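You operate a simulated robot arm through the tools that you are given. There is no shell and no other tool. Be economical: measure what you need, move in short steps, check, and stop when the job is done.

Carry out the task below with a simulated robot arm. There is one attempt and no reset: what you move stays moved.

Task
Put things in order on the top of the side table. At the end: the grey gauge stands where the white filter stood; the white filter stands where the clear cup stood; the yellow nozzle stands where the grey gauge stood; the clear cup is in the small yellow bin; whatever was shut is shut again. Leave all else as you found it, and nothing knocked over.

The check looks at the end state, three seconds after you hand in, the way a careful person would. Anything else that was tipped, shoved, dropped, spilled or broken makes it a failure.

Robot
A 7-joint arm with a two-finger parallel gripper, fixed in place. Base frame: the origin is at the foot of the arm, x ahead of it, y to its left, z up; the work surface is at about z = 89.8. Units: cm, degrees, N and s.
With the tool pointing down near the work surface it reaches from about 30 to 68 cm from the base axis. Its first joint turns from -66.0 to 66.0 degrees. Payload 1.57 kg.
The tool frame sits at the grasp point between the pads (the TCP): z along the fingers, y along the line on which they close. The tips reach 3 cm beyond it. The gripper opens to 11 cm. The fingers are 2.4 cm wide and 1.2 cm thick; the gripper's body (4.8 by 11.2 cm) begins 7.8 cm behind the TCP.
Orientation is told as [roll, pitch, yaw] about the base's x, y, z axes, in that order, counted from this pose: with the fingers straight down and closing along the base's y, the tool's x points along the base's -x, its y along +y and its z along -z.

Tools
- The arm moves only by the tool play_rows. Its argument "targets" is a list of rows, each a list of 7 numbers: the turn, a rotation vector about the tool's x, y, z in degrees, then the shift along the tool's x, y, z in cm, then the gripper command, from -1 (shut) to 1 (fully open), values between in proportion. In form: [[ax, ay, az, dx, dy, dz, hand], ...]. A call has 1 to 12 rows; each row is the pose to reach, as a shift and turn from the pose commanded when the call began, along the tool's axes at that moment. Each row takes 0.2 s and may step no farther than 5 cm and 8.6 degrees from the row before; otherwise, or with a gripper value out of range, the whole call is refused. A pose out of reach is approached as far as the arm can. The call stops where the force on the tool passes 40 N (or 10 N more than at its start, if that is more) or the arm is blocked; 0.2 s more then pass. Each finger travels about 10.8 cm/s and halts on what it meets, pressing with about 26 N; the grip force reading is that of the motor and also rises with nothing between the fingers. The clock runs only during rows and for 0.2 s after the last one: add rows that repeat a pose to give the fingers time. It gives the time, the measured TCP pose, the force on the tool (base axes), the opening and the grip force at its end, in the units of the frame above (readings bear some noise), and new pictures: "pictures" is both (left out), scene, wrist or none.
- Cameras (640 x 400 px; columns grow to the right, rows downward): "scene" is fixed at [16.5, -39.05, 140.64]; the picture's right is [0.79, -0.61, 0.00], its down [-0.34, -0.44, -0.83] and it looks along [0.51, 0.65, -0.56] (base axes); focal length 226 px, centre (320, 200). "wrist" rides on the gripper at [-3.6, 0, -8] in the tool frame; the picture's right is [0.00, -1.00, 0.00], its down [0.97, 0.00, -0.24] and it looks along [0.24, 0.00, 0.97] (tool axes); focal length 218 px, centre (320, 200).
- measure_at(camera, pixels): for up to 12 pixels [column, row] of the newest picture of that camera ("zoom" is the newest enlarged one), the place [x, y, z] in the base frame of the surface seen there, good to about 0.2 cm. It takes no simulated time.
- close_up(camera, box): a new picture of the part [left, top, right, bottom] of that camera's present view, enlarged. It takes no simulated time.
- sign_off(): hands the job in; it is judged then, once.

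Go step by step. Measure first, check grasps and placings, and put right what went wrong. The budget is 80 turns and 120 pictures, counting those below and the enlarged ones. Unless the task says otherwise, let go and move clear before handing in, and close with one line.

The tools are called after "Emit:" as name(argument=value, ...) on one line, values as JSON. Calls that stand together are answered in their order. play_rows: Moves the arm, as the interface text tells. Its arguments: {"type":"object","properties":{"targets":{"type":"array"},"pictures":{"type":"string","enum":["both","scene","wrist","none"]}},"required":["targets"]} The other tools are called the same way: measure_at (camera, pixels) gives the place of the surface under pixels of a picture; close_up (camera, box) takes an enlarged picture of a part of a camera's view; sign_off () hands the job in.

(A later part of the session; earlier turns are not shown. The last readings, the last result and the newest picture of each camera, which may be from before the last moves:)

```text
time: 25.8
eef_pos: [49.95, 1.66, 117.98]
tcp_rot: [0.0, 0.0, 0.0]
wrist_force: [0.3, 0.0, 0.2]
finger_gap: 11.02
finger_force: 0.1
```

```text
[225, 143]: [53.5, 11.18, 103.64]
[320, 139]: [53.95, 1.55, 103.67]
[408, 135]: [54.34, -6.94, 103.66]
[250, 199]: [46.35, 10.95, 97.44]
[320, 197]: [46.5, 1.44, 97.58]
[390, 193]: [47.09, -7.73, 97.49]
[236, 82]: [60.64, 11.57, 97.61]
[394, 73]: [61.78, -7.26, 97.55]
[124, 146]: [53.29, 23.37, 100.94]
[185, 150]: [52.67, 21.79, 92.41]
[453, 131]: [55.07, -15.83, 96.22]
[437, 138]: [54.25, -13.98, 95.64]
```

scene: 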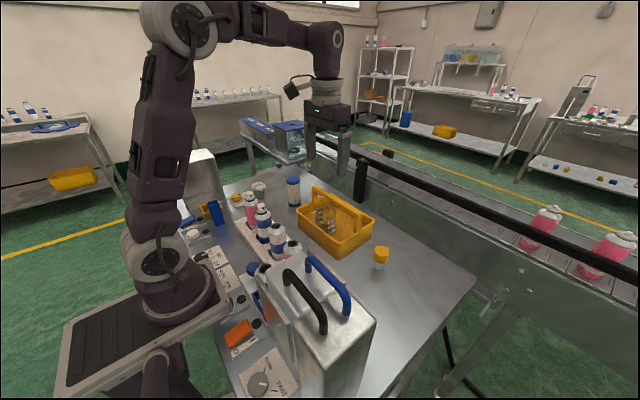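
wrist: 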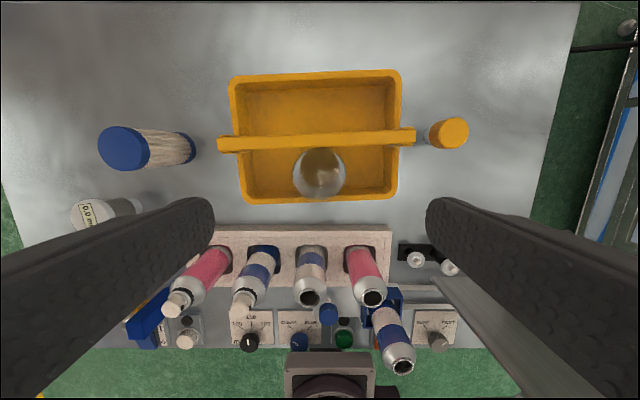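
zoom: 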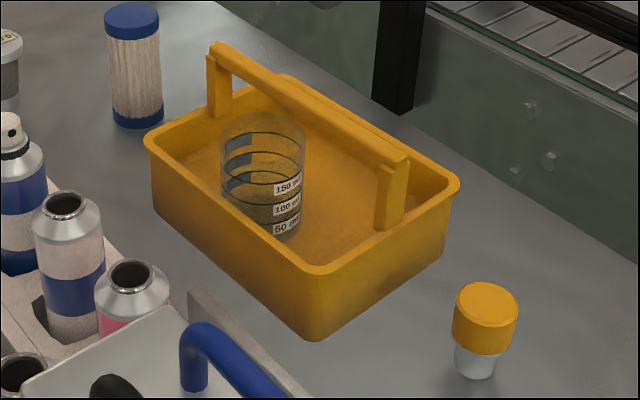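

The tote has shifted about 1 cm in +x: the bar centre was x≈52.8 and is now ≈53.9. It must go back, so I'll take precise measurements of its present pose.

Emit:
close_up(camera="wrist", box=[210, 60, 420, 215])

Emit:
measure_at(camera="zoom", pixels=[[100, 48], [300, 38], [540, 26], [62, 200], [100, 300], [110, 420]])

Emit:
close_up(camera="scene", box=[304, 182, 344, 212])

Emit:
measure_at(camera="scene", pixels=[[297, 212], [328, 240], [333, 256], [350, 240], [310, 210], [355, 190], [365, 165], [400, 190]])

```text
2.58 times, centred on (315, 138) of wrist
```

zoom: 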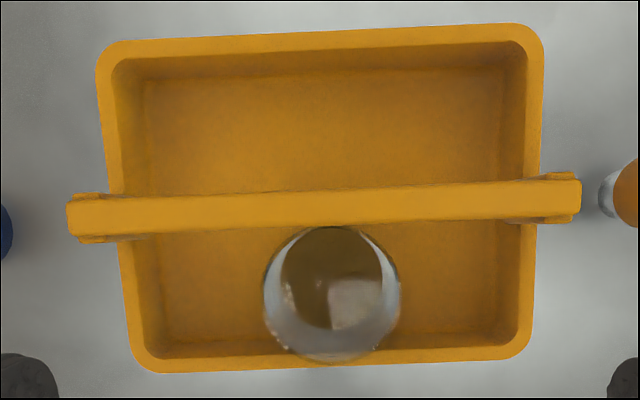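

```text
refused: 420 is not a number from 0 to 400
```

```text
13.33 times, centred on (324, 197) of scene
```

zoom: 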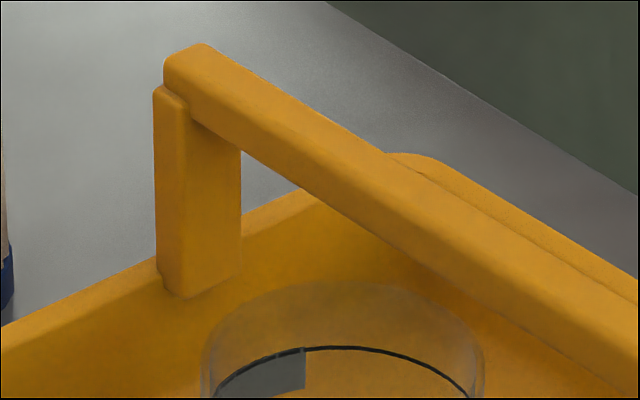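

```text
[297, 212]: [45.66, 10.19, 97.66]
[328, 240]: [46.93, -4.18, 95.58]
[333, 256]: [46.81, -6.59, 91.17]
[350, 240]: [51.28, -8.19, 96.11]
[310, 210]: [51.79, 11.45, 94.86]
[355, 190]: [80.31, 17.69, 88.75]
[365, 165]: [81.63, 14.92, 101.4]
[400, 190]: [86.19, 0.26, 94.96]
```

The tote moved about +0.95 cm in x with hardly any turn. I'll go behind it with closed fingers and push it back gently, starting with the approach.

Emit:
play_rows(targets=[[0, 0, 0, -4, 0, 0, -1], [0, 0, 0, -8, 0, 0, -1], [0, 0, 0, -12, 0, 0, -1], [0, 0, 0, -15.5, -0.3, 0, -1], [0, 0, 0, -15.5, -0.3, 4, -1], [0, 0, 0, -15.5, -0.3, 8, -1], [0, 0, 0, -15.5, -0.3, 8, -1]])

```text
time: 27.4
eef_pos: [65.48, 1.38, 110.26]
tcp_rot: [0.1, -0.1, 0.0]
wrist_force: [-0.3, -0.1, -0.1]
finger_gap: 0.0
finger_force: 21.0
out of reach, approached as far as the arm can: row 3, 4, 5
```

scene: 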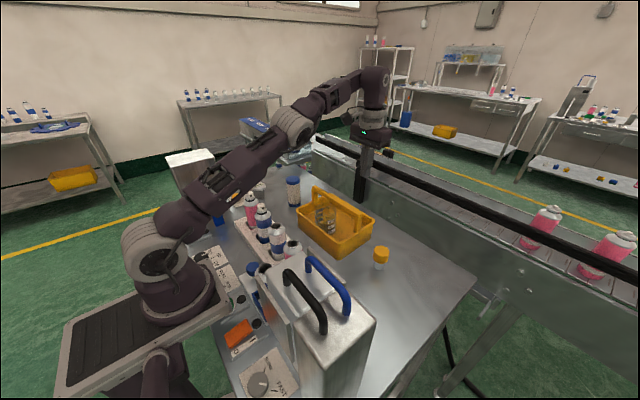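
wrist: 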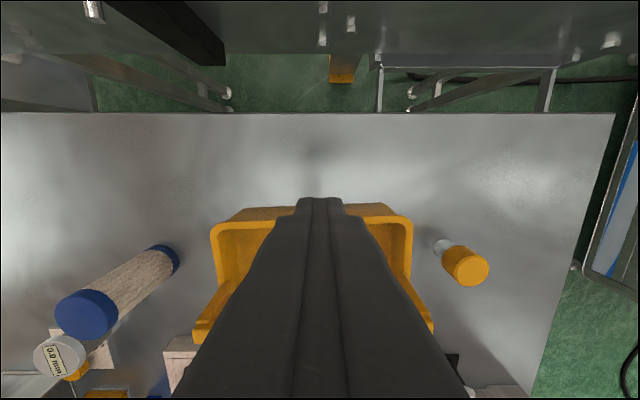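

The hand is behind the tote with nothing behind it. I'll descend to z≈96.5.

Emit:
play_rows(targets=[[0, 0, 0, 0, 0, 4, -1], [0, 0, 0, 0, 0, 8, -1], [0, 0, 0, 0, 0, 11, -1], [0, 0, 0, 0, 0, 13.7, -1], [0, 0, 0, 0, 0, 13.7, -1]])

Emit:
measure_at(camera="wrist", pixels=[[230, 230], [400, 230], [250, 222], [390, 222]])

```text
time: 28.6
eef_pos: [65.14, 1.48, 96.2]
tcp_rot: [0.0, 0.0, 0.0]
wrist_force: [0.3, 0.3, -0.5]
finger_gap: 0.01
finger_force: 21.1
```

scene: 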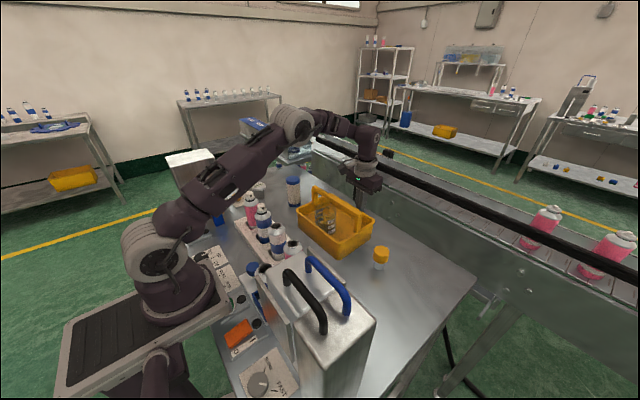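
wrist: 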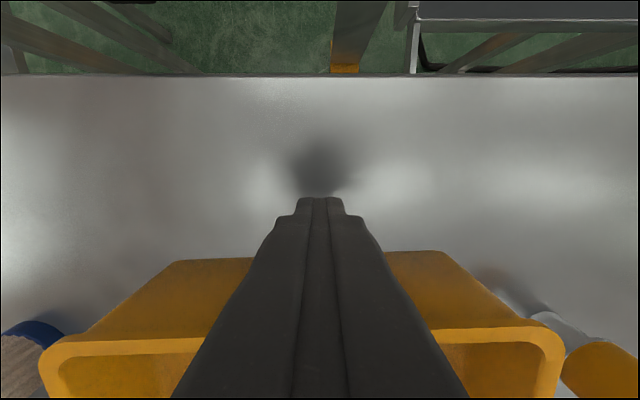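

```text
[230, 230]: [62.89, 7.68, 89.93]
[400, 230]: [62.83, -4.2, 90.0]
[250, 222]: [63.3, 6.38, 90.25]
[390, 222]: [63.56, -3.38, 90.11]
```

Now I'll measure the rear rim's top edge near (190,340) and (440,330) to set the push distance.

Emit:
measure_at(camera="wrist", pixels=[[100, 343], [190, 341], [440, 330], [520, 329], [120, 335], [480, 326], [230, 300], [400, 300]])

```text
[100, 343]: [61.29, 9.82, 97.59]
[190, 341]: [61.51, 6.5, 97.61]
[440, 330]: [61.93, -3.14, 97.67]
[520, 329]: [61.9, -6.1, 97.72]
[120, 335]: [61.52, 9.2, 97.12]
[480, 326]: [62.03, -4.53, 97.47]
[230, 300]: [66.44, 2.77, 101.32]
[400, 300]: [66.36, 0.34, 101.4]
```

The rear rim's outer edge is at x≈61.85 at the finger line, and the target is about 60.9. I'll push slowly until the TCP is at x≈62.3, then compare.

Emit:
play_rows(targets=[[0, 0, 0, 1, 0, 0, -1], [0, 0, 0, 1.8, 0, 0, -1], [0, 0, 0, 2.1, 0, 0, -1], [0, 0, 0, 2.3, 0, 0, -1], [0, 0, 0, 2.5, 0, 0, -1], [0, 0, 0, 2.7, 0, 0, -1], [0, 0, 0, 2.85, 0, 0, -1], [0, 0, 0, 3.0, 0, 0, -1], [0, 0, 0, 3.0, 0, 0, -1]])

Emit:
close_up(camera="scene", box=[304, 182, 344, 212])

Emit:
close_up(camera="scene", box=[280, 175, 400, 275])

```text
time: 30.6
eef_pos: [62.23, 1.45, 96.44]
tcp_rot: [0.0, 0.0, 0.0]
wrist_force: [0.6, 0.2, -0.5]
finger_gap: 0.01
finger_force: 21.1
```

scene: 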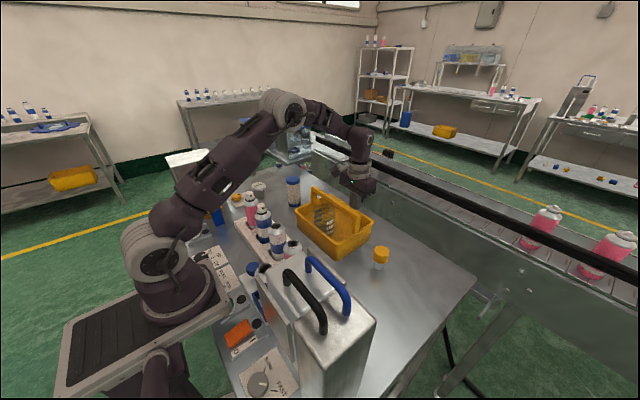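
wrist: 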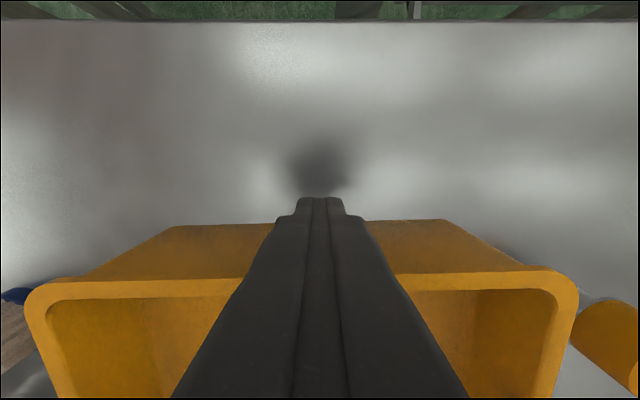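

```text
13.33 times, centred on (324, 197) of scene
```

zoom: 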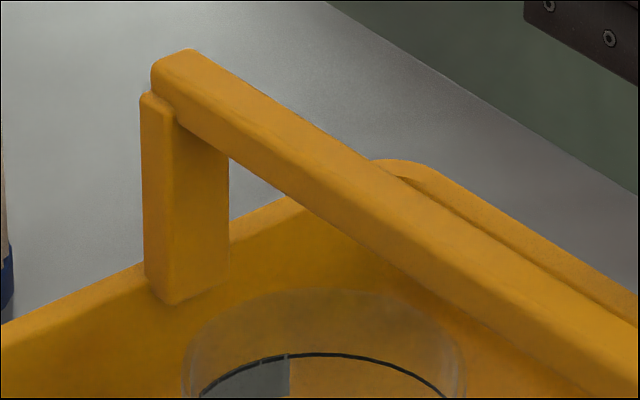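

```text
4.00 times, centred on (340, 225) of scene
```

zoom: 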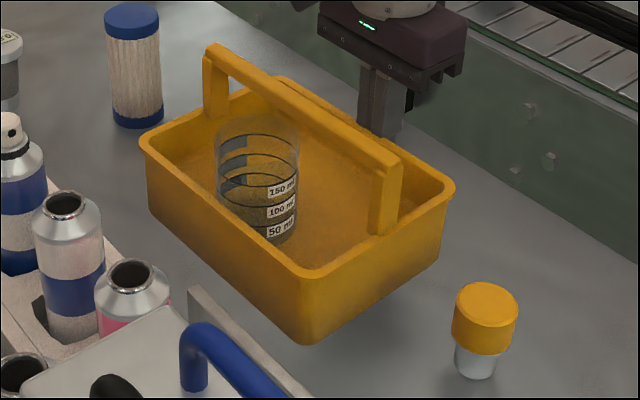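

That covers about half of the left-end correction: the bar corner is at (151,65) against the original (137,70). I'll push 0.4 cm more.

Emit:
play_rows(targets=[[0, 0, 0, 0.15, 0, 0, -1], [0, 0, 0, 0.3, 0, 0, -1], [0, 0, 0, 0.42, 0, 0, -1], [0, 0, 0, 0.42, 0, 0, -1]], pictures="scene")

Emit:
close_up(camera="scene", box=[304, 182, 344, 212])

Emit:
close_up(camera="scene", box=[280, 175, 400, 275])

```text
time: 31.6
eef_pos: [61.85, 1.47, 96.46]
tcp_rot: [0.0, 0.1, 0.1]
wrist_force: [-0.2, 0.0, -0.9]
finger_gap: 0.01
finger_force: 21.3
```

scene: 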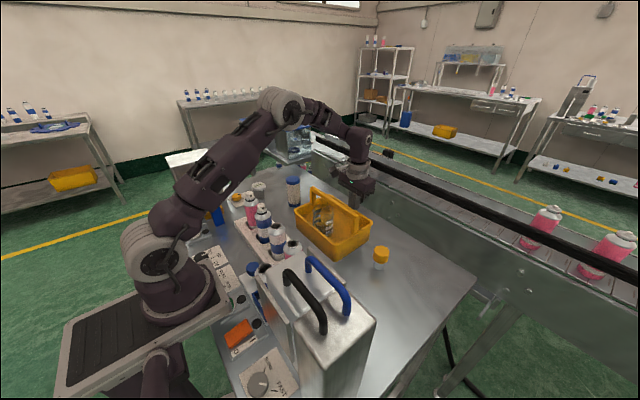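

```text
13.33 times, centred on (324, 197) of scene
```

zoom: 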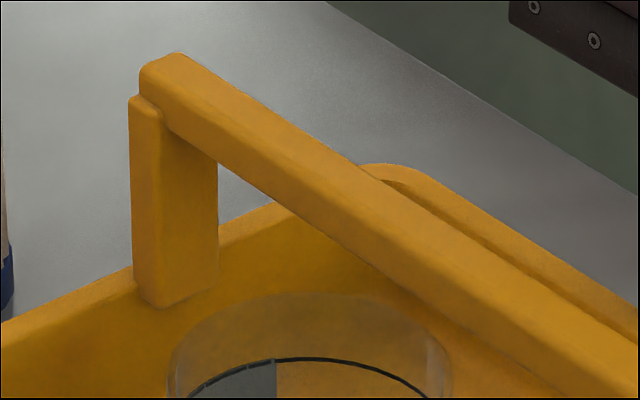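

```text
4.00 times, centred on (340, 225) of scene
```

zoom: 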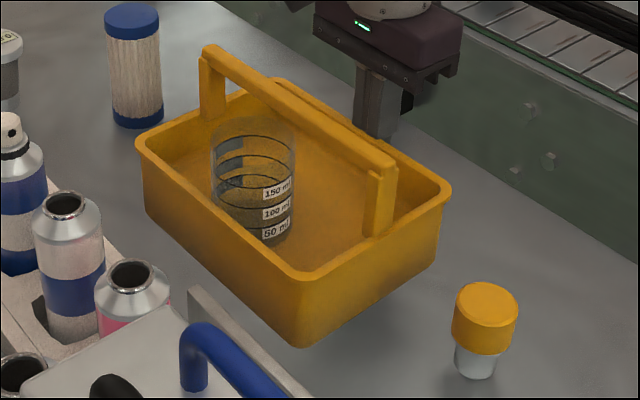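

The tote is back: the bar corner is at (140,67) against the original (137,70), and the rim corners match. I'll back off, rise and go above the filter with the fingers open.

Emit:
play_rows(targets=[[0, 0, 0, -2, 0, 0, -1], [0, 0, 0, -2, 0, -4, -1], [0, 0, 0, -2, 0, -8, -1], [0, 0, 0, -1, 2, -12, -1], [0, 0, 0, 3, 4, -14, -1], [0, 0, 0, 6, 7, -16, -1], [0, 0, 0, 9, 10, -18, 0], [0, 0, 0, 10, 14, -20, 1], [0, 0, 0, 10, 18, -20, 1], [0, 0, 0, 10, 21, -20, 1], [0, 0, 0, 10, 21, -20, 1]])

```text
time: 34.0
eef_pos: [51.63, 22.45, 115.94]
tcp_rot: [-0.1, 0.0, 0.0]
wrist_force: [0.7, -0.4, 0.0]
finger_gap: 10.97
finger_force: 0.1
```

scene: 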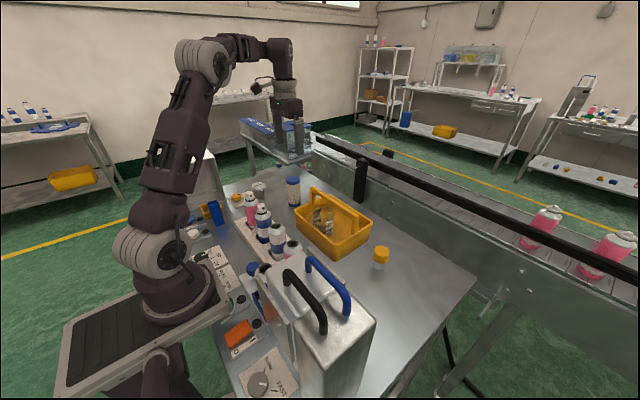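
wrist: 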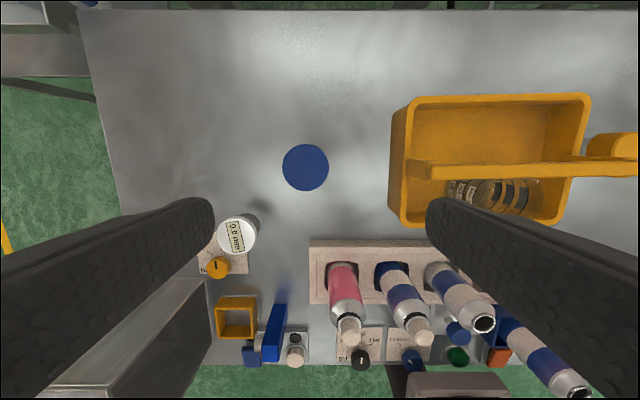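

The filter cap is at (305,167). I'll measure its edges, and the gauge's at (237,234).

Emit:
measure_at(camera="wrist", pixels=[[305, 167], [284, 167], [326, 167], [305, 147], [305, 187], [237, 234], [219, 234], [255, 230], [237, 217], [237, 252]])

Emit:
close_up(camera="wrist", box=[180, 120, 360, 290])

```text
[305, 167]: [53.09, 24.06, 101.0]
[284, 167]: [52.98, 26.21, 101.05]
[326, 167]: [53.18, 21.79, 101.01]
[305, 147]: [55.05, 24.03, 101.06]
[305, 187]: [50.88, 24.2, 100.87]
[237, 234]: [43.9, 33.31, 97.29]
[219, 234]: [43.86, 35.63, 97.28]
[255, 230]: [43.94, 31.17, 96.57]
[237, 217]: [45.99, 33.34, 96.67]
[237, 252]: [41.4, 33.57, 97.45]
```

```text
2.35 times, centred on (270, 205) of wrist
```

zoom: 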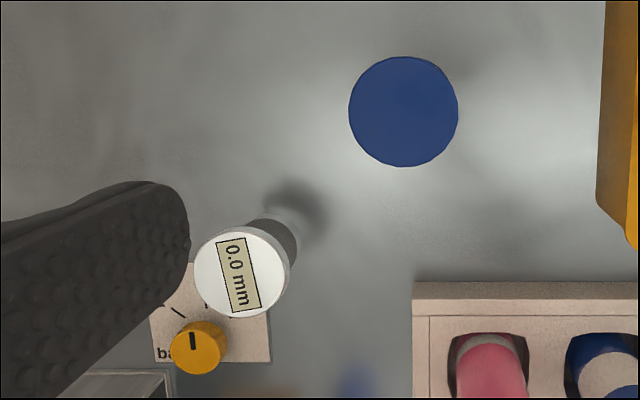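

The filter's axis is at (53.0,24.0), diameter about 4.6, top at 101. The gauge's is near (43.75,33.4). I'll go down on the filter and grip it.

Emit:
play_rows(targets=[[0, 0, 0, -1.25, 1.55, 3, 1], [0, 0, 0, -1.25, 1.55, 7, 1], [0, 0, 0, -1.25, 1.55, 11, 1], [0, 0, 0, -1.25, 1.55, 15, 1], [0, 0, 0, -1.25, 1.55, 19.5, 1], [0, 0, 0, -1.25, 1.55, 19.5, 1]])

```text
time: 35.4
eef_pos: [53.18, 23.95, 97.12]
tcp_rot: [0.0, 0.0, 0.0]
wrist_force: [-0.4, -0.3, -0.1]
finger_gap: 10.99
finger_force: 0.0
```

scene: 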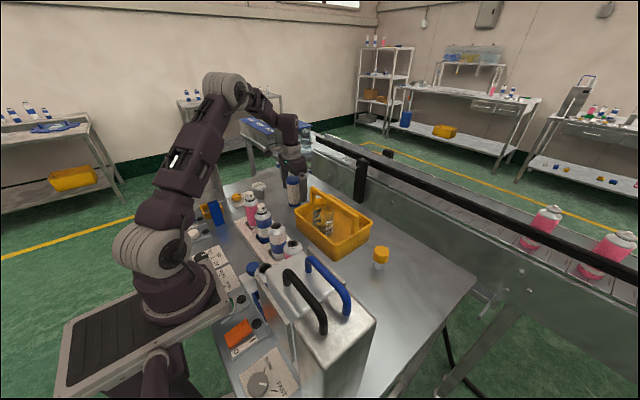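
wrist: 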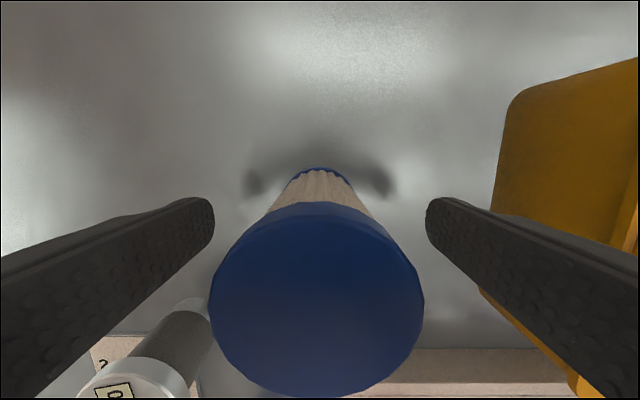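

The cap is centred between the fingers, spanning columns 210–424. I'll close.

Emit:
play_rows(targets=[[0, 0, 0, 0, 0, 0.7, 0.3], [0, 0, 0, 0, 0, 0.7, 0], [0, 0, 0, 0, 0, 0.7, -1], [0, 0, 0, 0, 0, 0.7, -1], [0, 0, 0, 0, 0, 0.7, -1], [0, 0, 0, 0, 0, 0.7, -1]], pictures="none")

Emit:
play_rows(targets=[[0, 0, 0, 0, 0, -0.7, -1], [0, 0, 0, 0, 0, -1.5, -1], [0, 0, 0, 0, 0, -3, -1], [0, 0, 0, 0, 0, -5, -1], [0, 0, 0, 0, 0, -7, -1], [0, 0, 0, 0, 0, -9, -1], [0, 0, 0, 0, 0, -11, -1], [0, 0, 0, 0, 0, -13, -1], [0, 0, 0, 0, 0, -15, -1], [0, 0, 0, 0, 0, -17, -1], [0, 0, 0, 0, 0, -19, -1], [0, 0, 0, 0, 0, -19, -1]])

```text
time: 36.8
eef_pos: [53.16, 23.92, 96.38]
tcp_rot: [0.0, 0.1, 0.0]
wrist_force: [-0.1, -0.2, 0.2]
finger_gap: 4.86
finger_force: 25.7
```

```text
time: 39.4
eef_pos: [53.38, 23.86, 115.31]
tcp_rot: [0.0, 0.0, 0.0]
wrist_force: [-0.2, -0.3, -0.7]
finger_gap: 4.8
finger_force: 25.9
```

scene: 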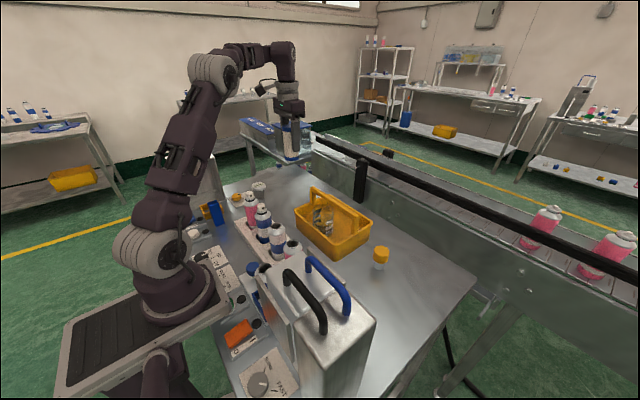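
wrist: 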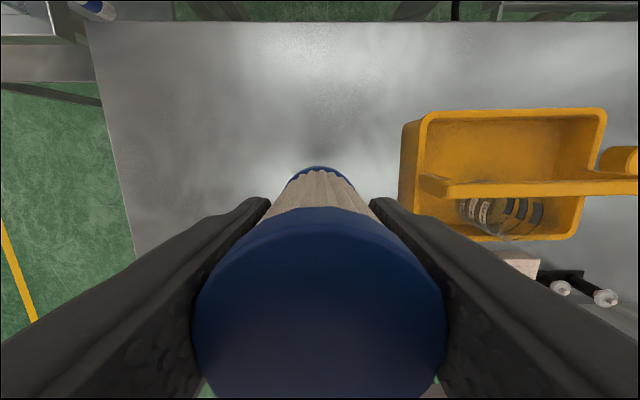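

The filter is held at a gap of 4.8, its bottom about 6.4 below the TCP (z≈109), clear of everything. I'll carry it above the cup's old place.

Emit:
play_rows(targets=[[0, 0, 0, 0.4, -2, 0, -1], [0, 0, 0, 1, -5, 0, -1], [0, 0, 0, 1.8, -9, 0, -1], [0, 0, 0, 2.7, -13.5, 0, -1], [0, 0, 0, 3.6, -18, 0, -1], [0, 0, 0, 4.5, -22.5, 0, -1], [0, 0, 0, 5.4, -27, 0, -1], [0, 0, 0, 6.4, -31.5, 0, -1], [0, 0, 0, 7.4, -36, 0, -1], [0, 0, 0, 8.4, -40.5, 0, -1], [0, 0, 0, 9.4, -45, 0, -1], [0, 0, 0, 10.1, -48.0, 0, -1]], pictures="none")

Emit:
play_rows(targets=[[0, 0, 0, 0, 0, 3, -1], [0, 0, 0, 0, 0, 7, -1], [0, 0, 0, 0, 0, 11, -1], [0, 0, 0, 0, 0, 14, -1], [0, 0, 0, 0, 0, 16, -1], [0, 0, 0, 0, 0, 16, -1]])

```text
time: 42.0
eef_pos: [43.13, -24.02, 115.05]
tcp_rot: [0.0, -0.1, -0.1]
wrist_force: [-0.4, -0.5, -1.0]
finger_gap: 4.86
finger_force: 26.4
```

```text
time: 43.4
eef_pos: [43.16, -23.97, 99.07]
tcp_rot: [0.0, 0.0, -0.1]
wrist_force: [-0.2, 0.1, -0.6]
finger_gap: 4.83
finger_force: 26.5
```

scene: 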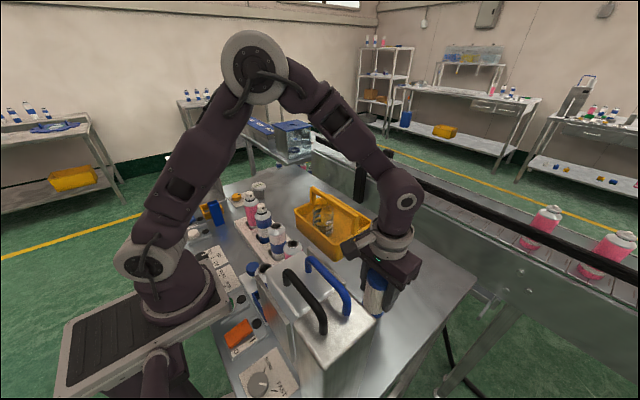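
wrist: 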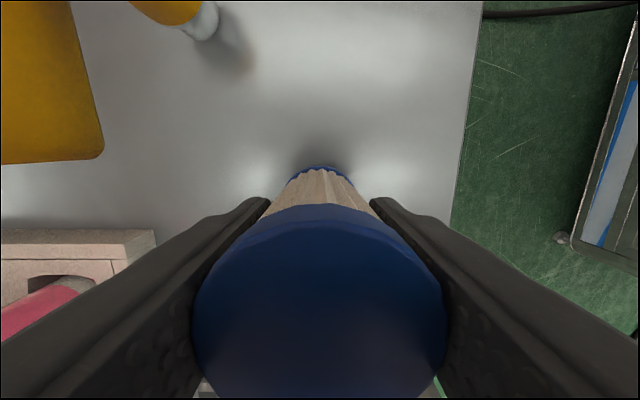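

The filter is about 2.7 cm above the table over the right spot. I'll lower it, release and rise.

Emit:
play_rows(targets=[[0, 0, 0, 0, 0, 1.2, -1], [0, 0, 0, 0, 0, 2.0, -1], [0, 0, 0, 0, 0, 2.4, -1], [0, 0, 0, 0, 0, 2.7, -1], [0, 0, 0, 0, 0, 2.7, -1]], pictures="scene")

Emit:
close_up(camera="scene", box=[345, 250, 425, 330])

```text
time: 44.6
eef_pos: [43.02, -24.0, 96.41]
tcp_rot: [0.0, -0.1, 0.0]
wrist_force: [0.4, -0.1, -1.0]
finger_gap: 4.8
finger_force: 25.9
```

scene: 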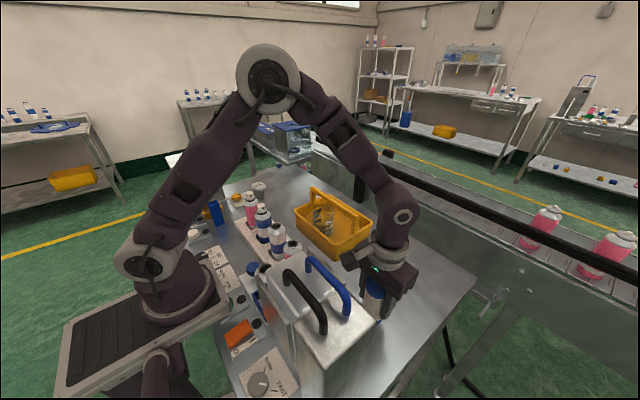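

```text
5.00 times, centred on (385, 290) of scene
```

zoom: 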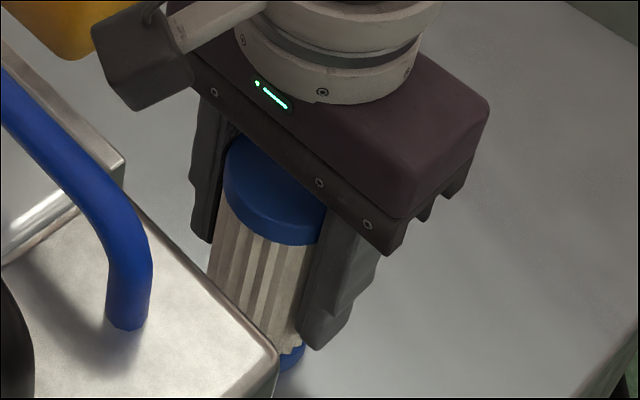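

It's at grasp height (96.41), so the bottom is at the table. I'll open and rise to z≈118.

Emit:
play_rows(targets=[[0, 0, 0, 0, 0, 0.1, -1], [0, 0, 0, 0, 0, 0.1, 0], [0, 0, 0, 0, 0, 0.1, 0.5], [0, 0, 0, 0, 0, 0.1, 1], [0, 0, 0, 0, 0, 0.1, 1], [0, 0, 0, 0, 0, -2, 1], [0, 0, 0, 0, 0, -6, 1], [0, 0, 0, 0, 0, -10, 1], [0, 0, 0, 0, 0, -14, 1], [0, 0, 0, 0, 0, -18, 1], [0, 0, 0, 0, 0, -20, 1], [0, 0, 0, 0, 0, -20, 1]])

Emit:
measure_at(camera="wrist", pixels=[[320, 205], [297, 205], [343, 205], [320, 190], [320, 220]])

```text
time: 47.2
eef_pos: [43.05, -23.86, 116.47]
tcp_rot: [0.0, 0.1, 0.0]
wrist_force: [0.3, -0.4, 0.4]
finger_gap: 10.99
finger_force: 0.1
```

scene: 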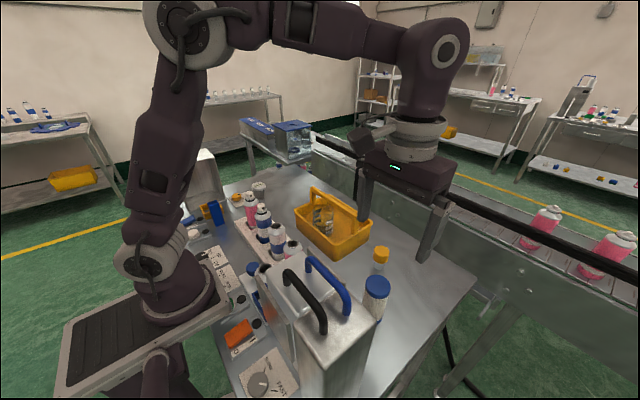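
wrist: 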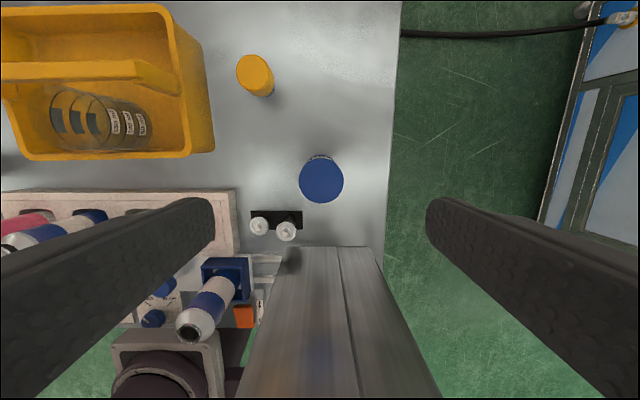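

```text
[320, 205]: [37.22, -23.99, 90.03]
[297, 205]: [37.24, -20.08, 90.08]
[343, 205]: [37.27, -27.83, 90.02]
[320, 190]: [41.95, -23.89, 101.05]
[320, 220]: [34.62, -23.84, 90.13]
```

The filter stands upright at (321,180), near (43.0,-24.0). Next I'll cross at height to the gauge.

Emit:
play_rows(targets=[[0, 0, 0, 0, 4.5, 0, 1], [0, 0, 0, 0, 9.3, 0, 1], [0, 0, 0, 0, 14.1, 0, 1], [0, 0, 0, 0, 18.9, 0, 1], [0, 0, 0, 0, 23.7, 0, 1], [0, 0, 0, 0, 28.5, 0, 1], [0, 0, 0, 0, 33.3, 0, 1], [0, 0, 0, 0, 38.1, 0, 1], [0, 0, 0, 0, 42.9, 0, 1], [0, 0, 0, 0, 47.7, 0, 1], [0, 0, 0, 0, 52.5, 0, 1], [0, 0, 0, -0.5, 57.2, 0, 1]])

Emit:
close_up(camera="wrist", box=[270, 120, 370, 230])

Emit:
measure_at(camera="wrist", pixels=[[320, 180], [300, 180], [338, 180], [320, 163], [320, 200], [310, 190], [330, 190], [320, 215]])

```text
time: 49.8
eef_pos: [43.57, 33.14, 116.23]
tcp_rot: [0.0, 0.0, 0.0]
wrist_force: [-0.4, 0.1, -0.1]
finger_gap: 11.0
finger_force: 0.0
```

scene: 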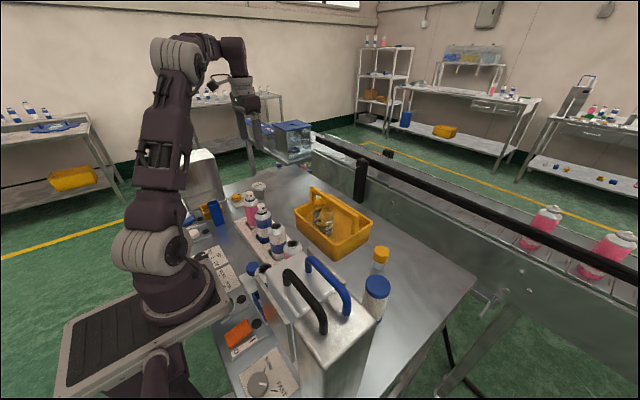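
wrist: 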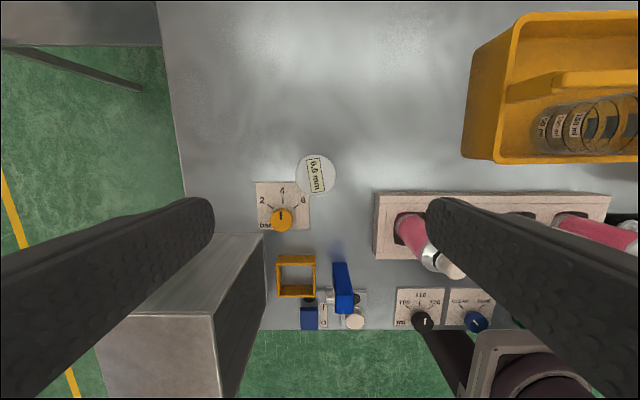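

```text
3.64 times, centred on (320, 175) of wrist
```

zoom: 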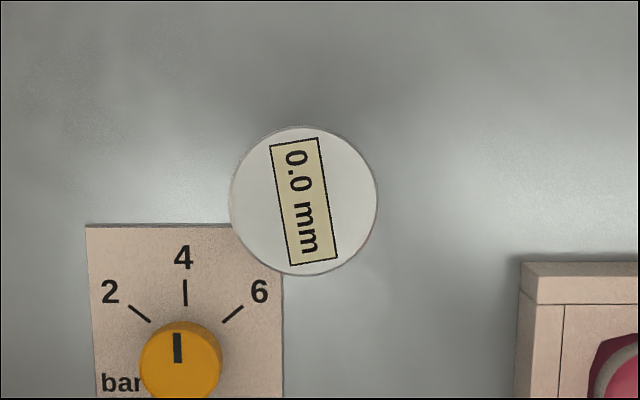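

```text
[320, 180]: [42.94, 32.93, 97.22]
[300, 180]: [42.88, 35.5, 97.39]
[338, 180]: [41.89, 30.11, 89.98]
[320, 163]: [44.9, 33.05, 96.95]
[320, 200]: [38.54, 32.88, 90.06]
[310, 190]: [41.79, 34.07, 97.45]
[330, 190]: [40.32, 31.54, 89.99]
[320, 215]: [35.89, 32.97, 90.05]
```

The gauge's disk is centred at px (315.6,175), so its axis is at about (43.5,33.45). I'll go down and check before closing.

Emit:
play_rows(targets=[[0, 0, 0, 0, 0.2, 4, 1], [0, 0, 0, 0, 0.2, 8, 1], [0, 0, 0, 0, 0.2, 12, 1], [0, 0, 0, 0, 0.2, 16, 1], [0, 0, 0, 0, 0.2, 20.4, 1], [0, 0, 0, 0, 0.2, 20.4, 1]])

Emit:
close_up(camera="scene", box=[225, 160, 305, 220])

```text
time: 51.2
eef_pos: [43.58, 33.56, 96.2]
tcp_rot: [0.0, 0.1, 0.0]
wrist_force: [-0.4, 0.1, -0.4]
finger_gap: 11.0
finger_force: 0.0
```

scene: 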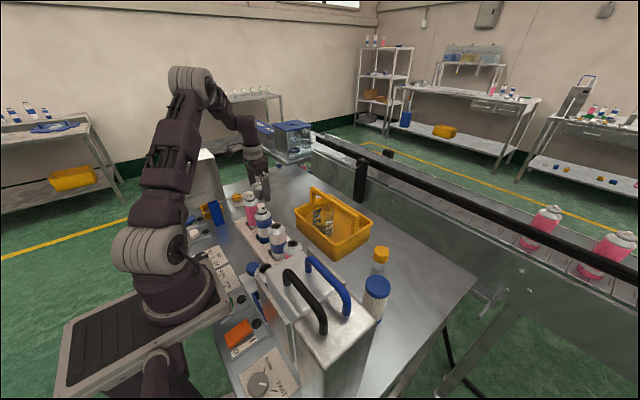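
wrist: 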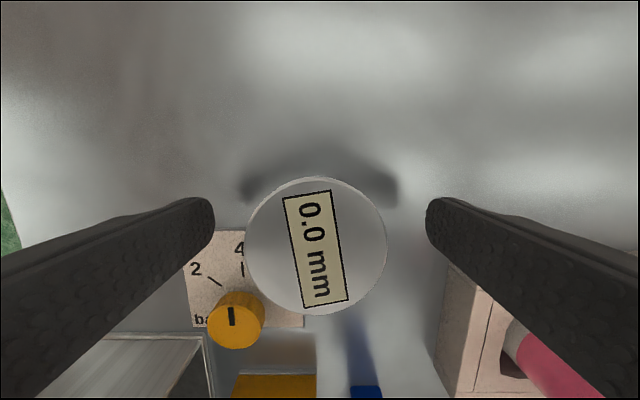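

```text
6.67 times, centred on (265, 190) of scene
```

zoom: 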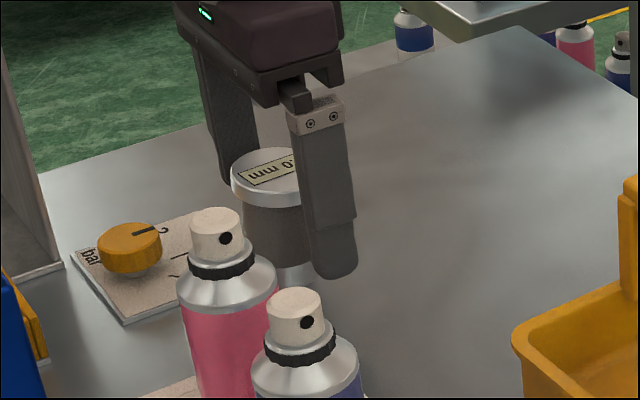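

The disk is centred between the fingers (columns 246–387) and its neighbours are clear. I'll close at z≈95.6 and lift.

Emit:
play_rows(targets=[[0, 0, 0, 0, 0, 0.5, 0.3], [0, 0, 0, 0, 0, 0.5, 0], [0, 0, 0, 0, 0, 0.5, -1], [0, 0, 0, 0, 0, 0.5, -1], [0, 0, 0, 0, 0, 0.5, -1], [0, 0, 0, 0, 0, 0.5, -1]], pictures="none")

Emit:
play_rows(targets=[[0, 0, 0, 0, 0, -0.7, -1], [0, 0, 0, 0, 0, -1.5, -1], [0, 0, 0, 0, 0, -3, -1], [0, 0, 0, 0, 0, -5, -1], [0, 0, 0, 0, 0, -7, -1], [0, 0, 0, 0, 0, -9, -1], [0, 0, 0, 0, 0, -11, -1], [0, 0, 0, 0, 0, -13, -1], [0, 0, 0, 0, 0, -13, -1]])

```text
time: 52.6
eef_pos: [43.54, 33.39, 95.76]
tcp_rot: [0.0, 0.0, 0.0]
wrist_force: [-0.3, 1.2, 1.4]
finger_gap: 5.13
finger_force: 26.1
```

```text
time: 54.6
eef_pos: [43.59, 33.34, 108.56]
tcp_rot: [-0.1, -0.1, 0.0]
wrist_force: [0.3, 0.5, -2.1]
finger_gap: 5.09
finger_force: 25.6
```

scene: 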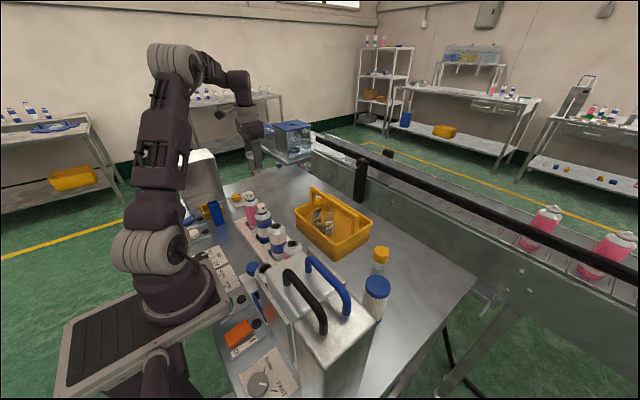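
wrist: 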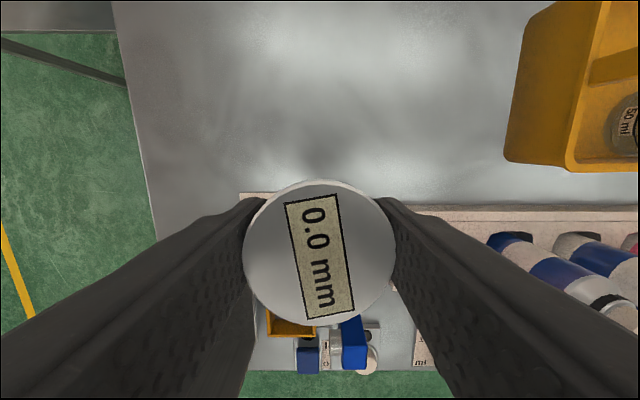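

The gauge is held at a gap of 5.09. I'll carry it over to the filter's old spot (53.0,23.95), staying high, then come down to just above the table.

Emit:
play_rows(targets=[[0, 0, 0, -2, -2, 0, -1], [0, 0, 0, -4.5, -4.5, 0, -1], [0, 0, 0, -7, -7, 0, -1], [0, 0, 0, -9, -9, 0, -1], [0, 0, 0, -9.4, -9.45, 0, -1], [0, 0, 0, -9.4, -9.45, 3, -1], [0, 0, 0, -9.4, -9.45, 6, -1], [0, 0, 0, -9.4, -9.45, 9, -1], [0, 0, 0, -9.4, -9.45, 11, -1], [0, 0, 0, -9.4, -9.45, 12, -1], [0, 0, 0, -9.4, -9.45, 12, -1]])

Emit:
close_up(camera="scene", box=[255, 160, 335, 220])

```text
time: 57.0
eef_pos: [52.78, 23.78, 96.57]
tcp_rot: [0.0, 0.1, 0.0]
wrist_force: [-0.3, 0.9, -1.4]
finger_gap: 5.07
finger_force: 25.8
```

scene: 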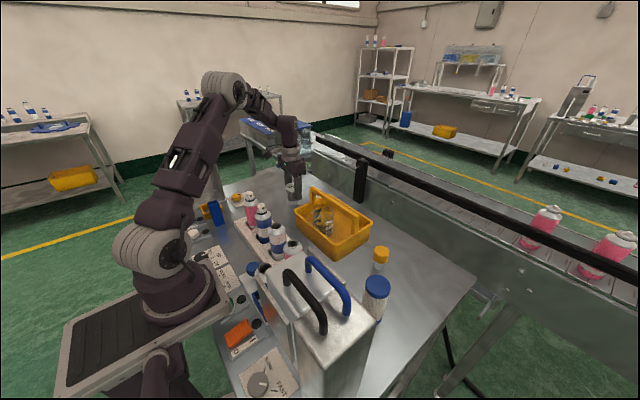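
wrist: 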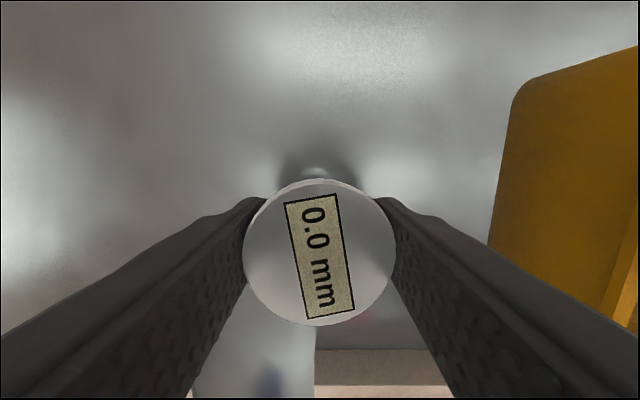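

```text
6.67 times, centred on (295, 190) of scene
```

zoom: 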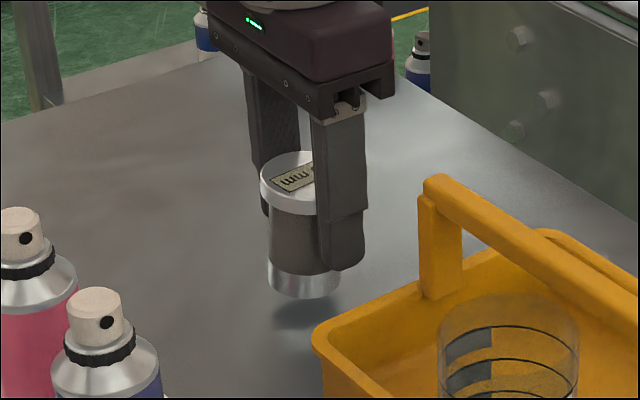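

The gauge hangs about 0.9 cm above the table at the right spot. I'll lower it, release and rise.

Emit:
play_rows(targets=[[0, 0, 0, -0.1, 0.1, 0.4, -1], [0, 0, 0, -0.1, 0.1, 0.8, -1], [0, 0, 0, -0.1, 0.1, 1.0, -1], [0, 0, 0, -0.1, 0.1, 1.0, -0.05], [0, 0, 0, -0.1, 0.1, 1.0, 0.5], [0, 0, 0, -0.1, 0.1, 1.0, 1], [0, 0, 0, -0.1, 0.1, 1.0, 1], [0, 0, 0, -0.1, 0.1, -2, 1], [0, 0, 0, -0.1, 0.1, -6, 1], [0, 0, 0, -0.1, 0.1, -10, 1], [0, 0, 0, -0.1, 0.1, -14, 1], [0, 0, 0, -0.1, 0.1, -18, 1]])

Emit:
close_up(camera="scene", box=[255, 160, 335, 220])

```text
time: 59.6
eef_pos: [53.24, 23.55, 114.89]
tcp_rot: [0.0, 0.1, 0.0]
wrist_force: [0.1, -0.5, -0.1]
finger_gap: 10.99
finger_force: 0.1
```

scene: 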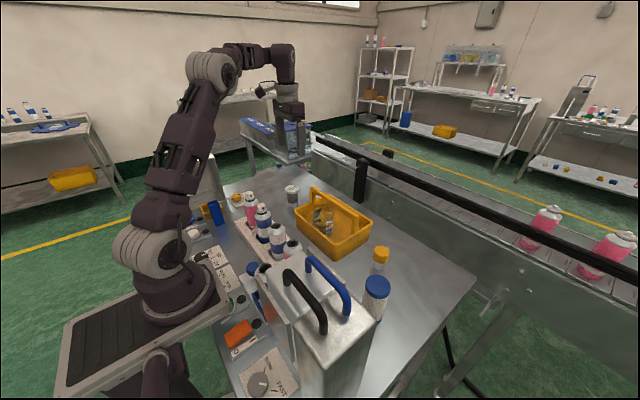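
wrist: 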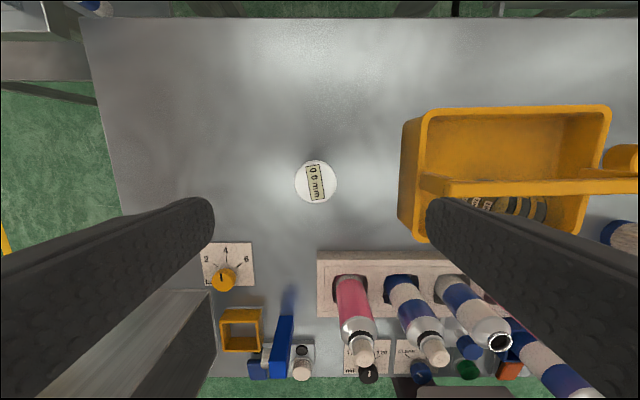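

```text
6.67 times, centred on (295, 190) of scene
```

zoom: 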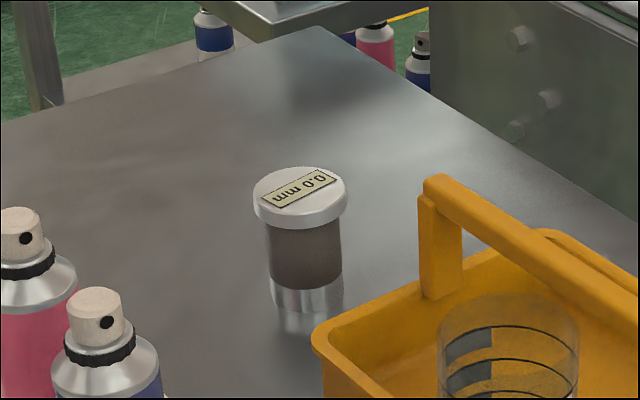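

The gauge stands at the filter's old spot. I'll check its position and cross to the nozzle with the fingers narrowed to 8 cm, because of the tote's side.

Emit:
measure_at(camera="wrist", pixels=[[316, 181], [297, 181], [336, 181], [316, 163], [316, 200]])

Emit:
play_rows(targets=[[0, 0, 0, -0.2, -4, -1, 0.45], [0, 0, 0, -0.4, -8.5, -1, 0.45], [0, 0, 0, -0.6, -13, -1, 0.45], [0, 0, 0, -0.8, -17.5, -1, 0.45], [0, 0, 0, -1, -22, -1, 0.45], [0, 0, 0, -1.2, -26.5, -1, 0.45], [0, 0, 0, -1.4, -31, -1, 0.45], [0, 0, 0, -1.5, -35.5, -1, 0.45], [0, 0, 0, -1.5, -39.6, -1, 0.45], [0, 0, 0, -1.5, -39.6, -1, 0.45]])

```text
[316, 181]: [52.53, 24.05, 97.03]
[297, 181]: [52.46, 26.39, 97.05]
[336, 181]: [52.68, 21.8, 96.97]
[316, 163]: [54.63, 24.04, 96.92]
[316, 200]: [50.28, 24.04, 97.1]
```

```text
time: 61.8
eef_pos: [54.17, -15.71, 115.83]
tcp_rot: [0.0, 0.1, 0.0]
wrist_force: [0.2, 0.6, 0.5]
finger_gap: 7.97
finger_force: 0.1
```

scene: 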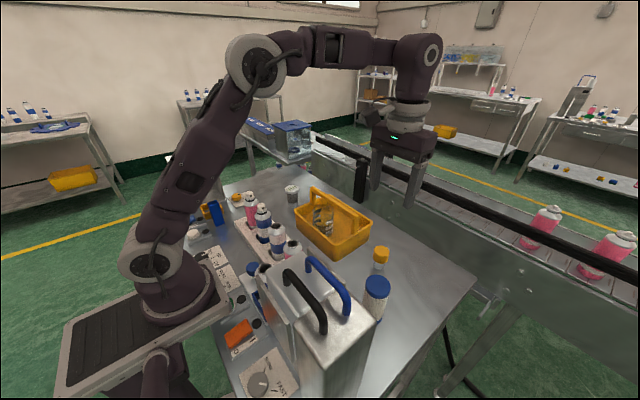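
wrist: 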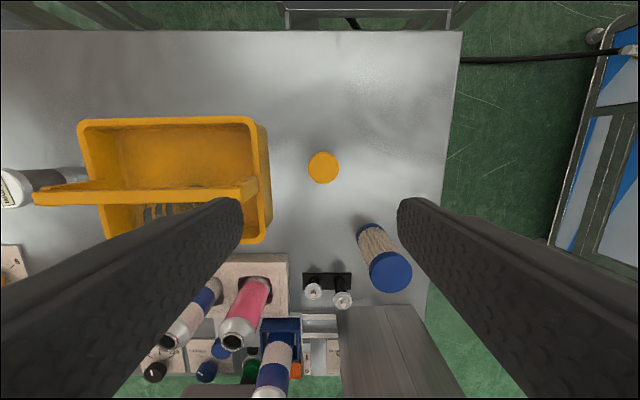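

The gauge is at (52.5,24.05), within 0.5 cm of the filter's spot. The nozzle cap is at (323,167), so I'll measure it.

Emit:
measure_at(camera="wrist", pixels=[[323, 167], [310, 167], [337, 167], [323, 154], [323, 181], [262, 220], [270, 190]])

Emit:
close_up(camera="wrist", box=[280, 130, 370, 205])

```text
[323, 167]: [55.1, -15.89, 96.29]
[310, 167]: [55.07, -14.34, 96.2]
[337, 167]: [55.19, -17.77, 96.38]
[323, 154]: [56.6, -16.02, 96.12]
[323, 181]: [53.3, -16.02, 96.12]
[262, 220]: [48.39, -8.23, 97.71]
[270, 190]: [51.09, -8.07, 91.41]
```

```text
5.33 times, centred on (325, 168) of wrist
```

zoom: 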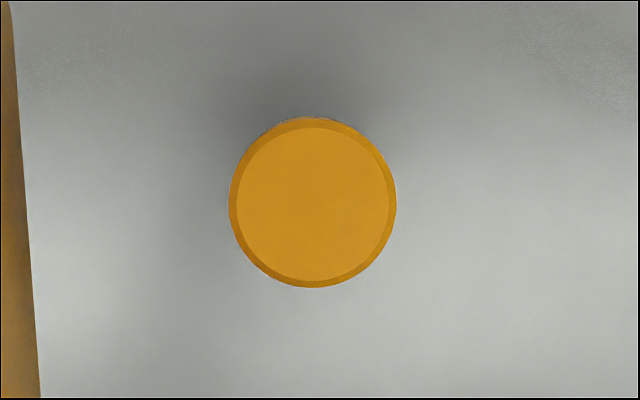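

The nozzle's axis is at (55.0,-16.05), cap diameter about 3.9, top at 96.3. I'll go down to z≈95, check, and close.

Emit:
play_rows(targets=[[0, 0, 0, -0.65, -0.3, 4, 0.45], [0, 0, 0, -0.65, -0.3, 8, 0.45], [0, 0, 0, -0.65, -0.3, 12, 0.45], [0, 0, 0, -0.65, -0.3, 16, 0.45], [0, 0, 0, -0.65, -0.3, 19, 0.45], [0, 0, 0, -0.65, -0.3, 20.8, 0.45], [0, 0, 0, -0.65, -0.3, 20.8, 0.45]], pictures="wrist")

```text
time: 63.4
eef_pos: [55.2, -15.71, 94.78]
tcp_rot: [-0.1, -0.1, 0.0]
wrist_force: [0.1, -0.1, -0.2]
finger_gap: 8.0
finger_force: 0.1
```

wrist: 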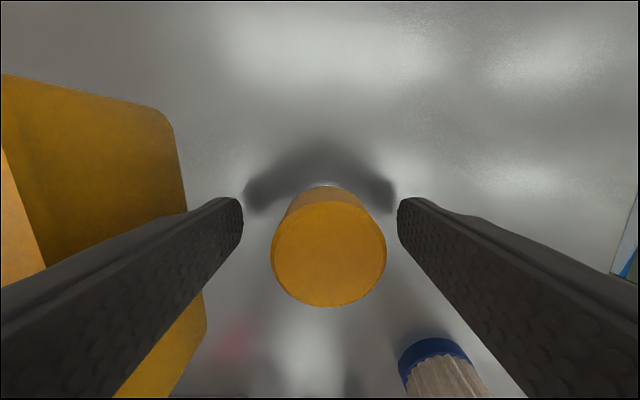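

The cap is slightly right of centre (column 328) and slightly ahead. I'll nudge 0.2 cm in both, close and lift a little.

Emit:
play_rows(targets=[[0, 0, 0, -0.2, -0.22, 0, 0.45], [0, 0, 0, -0.2, -0.22, 0, 0], [0, 0, 0, -0.2, -0.22, 0, -0.2], [0, 0, 0, -0.2, -0.22, 0, -1], [0, 0, 0, -0.2, -0.22, 0, -1], [0, 0, 0, -0.2, -0.22, 0, -1]], pictures="none")

Emit:
play_rows(targets=[[0, 0, 0, 0, 0, -0.7, -1], [0, 0, 0, 0, 0, -1.5, -1], [0, 0, 0, 0, 0, -3, -1], [0, 0, 0, 0, 0, -5, -1], [0, 0, 0, 0, 0, -7, -1], [0, 0, 0, 0, 0, -9, -1], [0, 0, 0, 0, 0, -11.5, -1], [0, 0, 0, 0, 0, -14, -1], [0, 0, 0, 0, 0, -17, -1], [0, 0, 0, 0, 0, -20, -1], [0, 0, 0, 0, 0, -20, -1]])

```text
time: 64.8
eef_pos: [55.29, -15.84, 94.81]
tcp_rot: [0.0, -0.1, 0.0]
wrist_force: [-0.5, -0.2, 0.2]
finger_gap: 3.92
finger_force: 25.9
```

```text
time: 67.2
eef_pos: [55.33, -16.26, 114.66]
tcp_rot: [0.0, 0.0, 0.0]
wrist_force: [0.2, -0.3, -1.5]
finger_gap: 3.91
finger_force: 26.1
```

scene: 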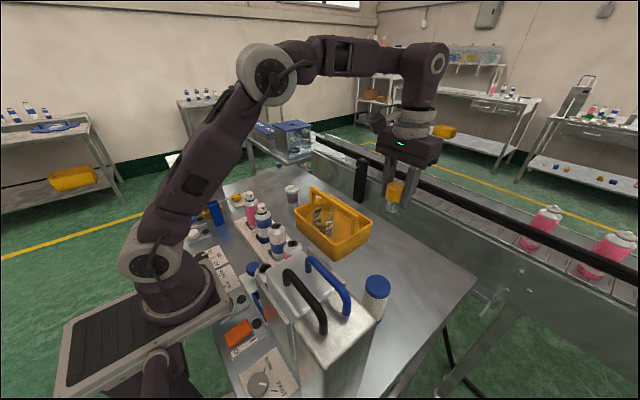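
wrist: 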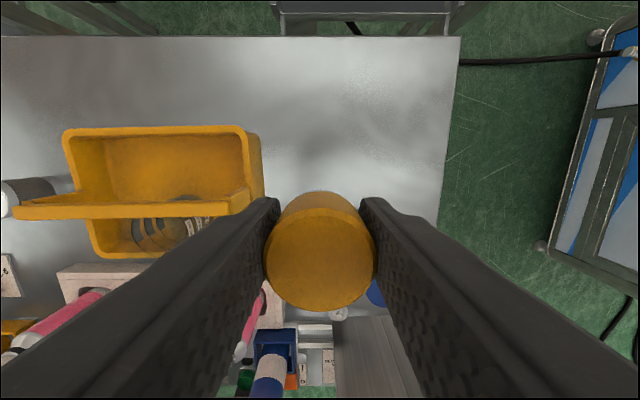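

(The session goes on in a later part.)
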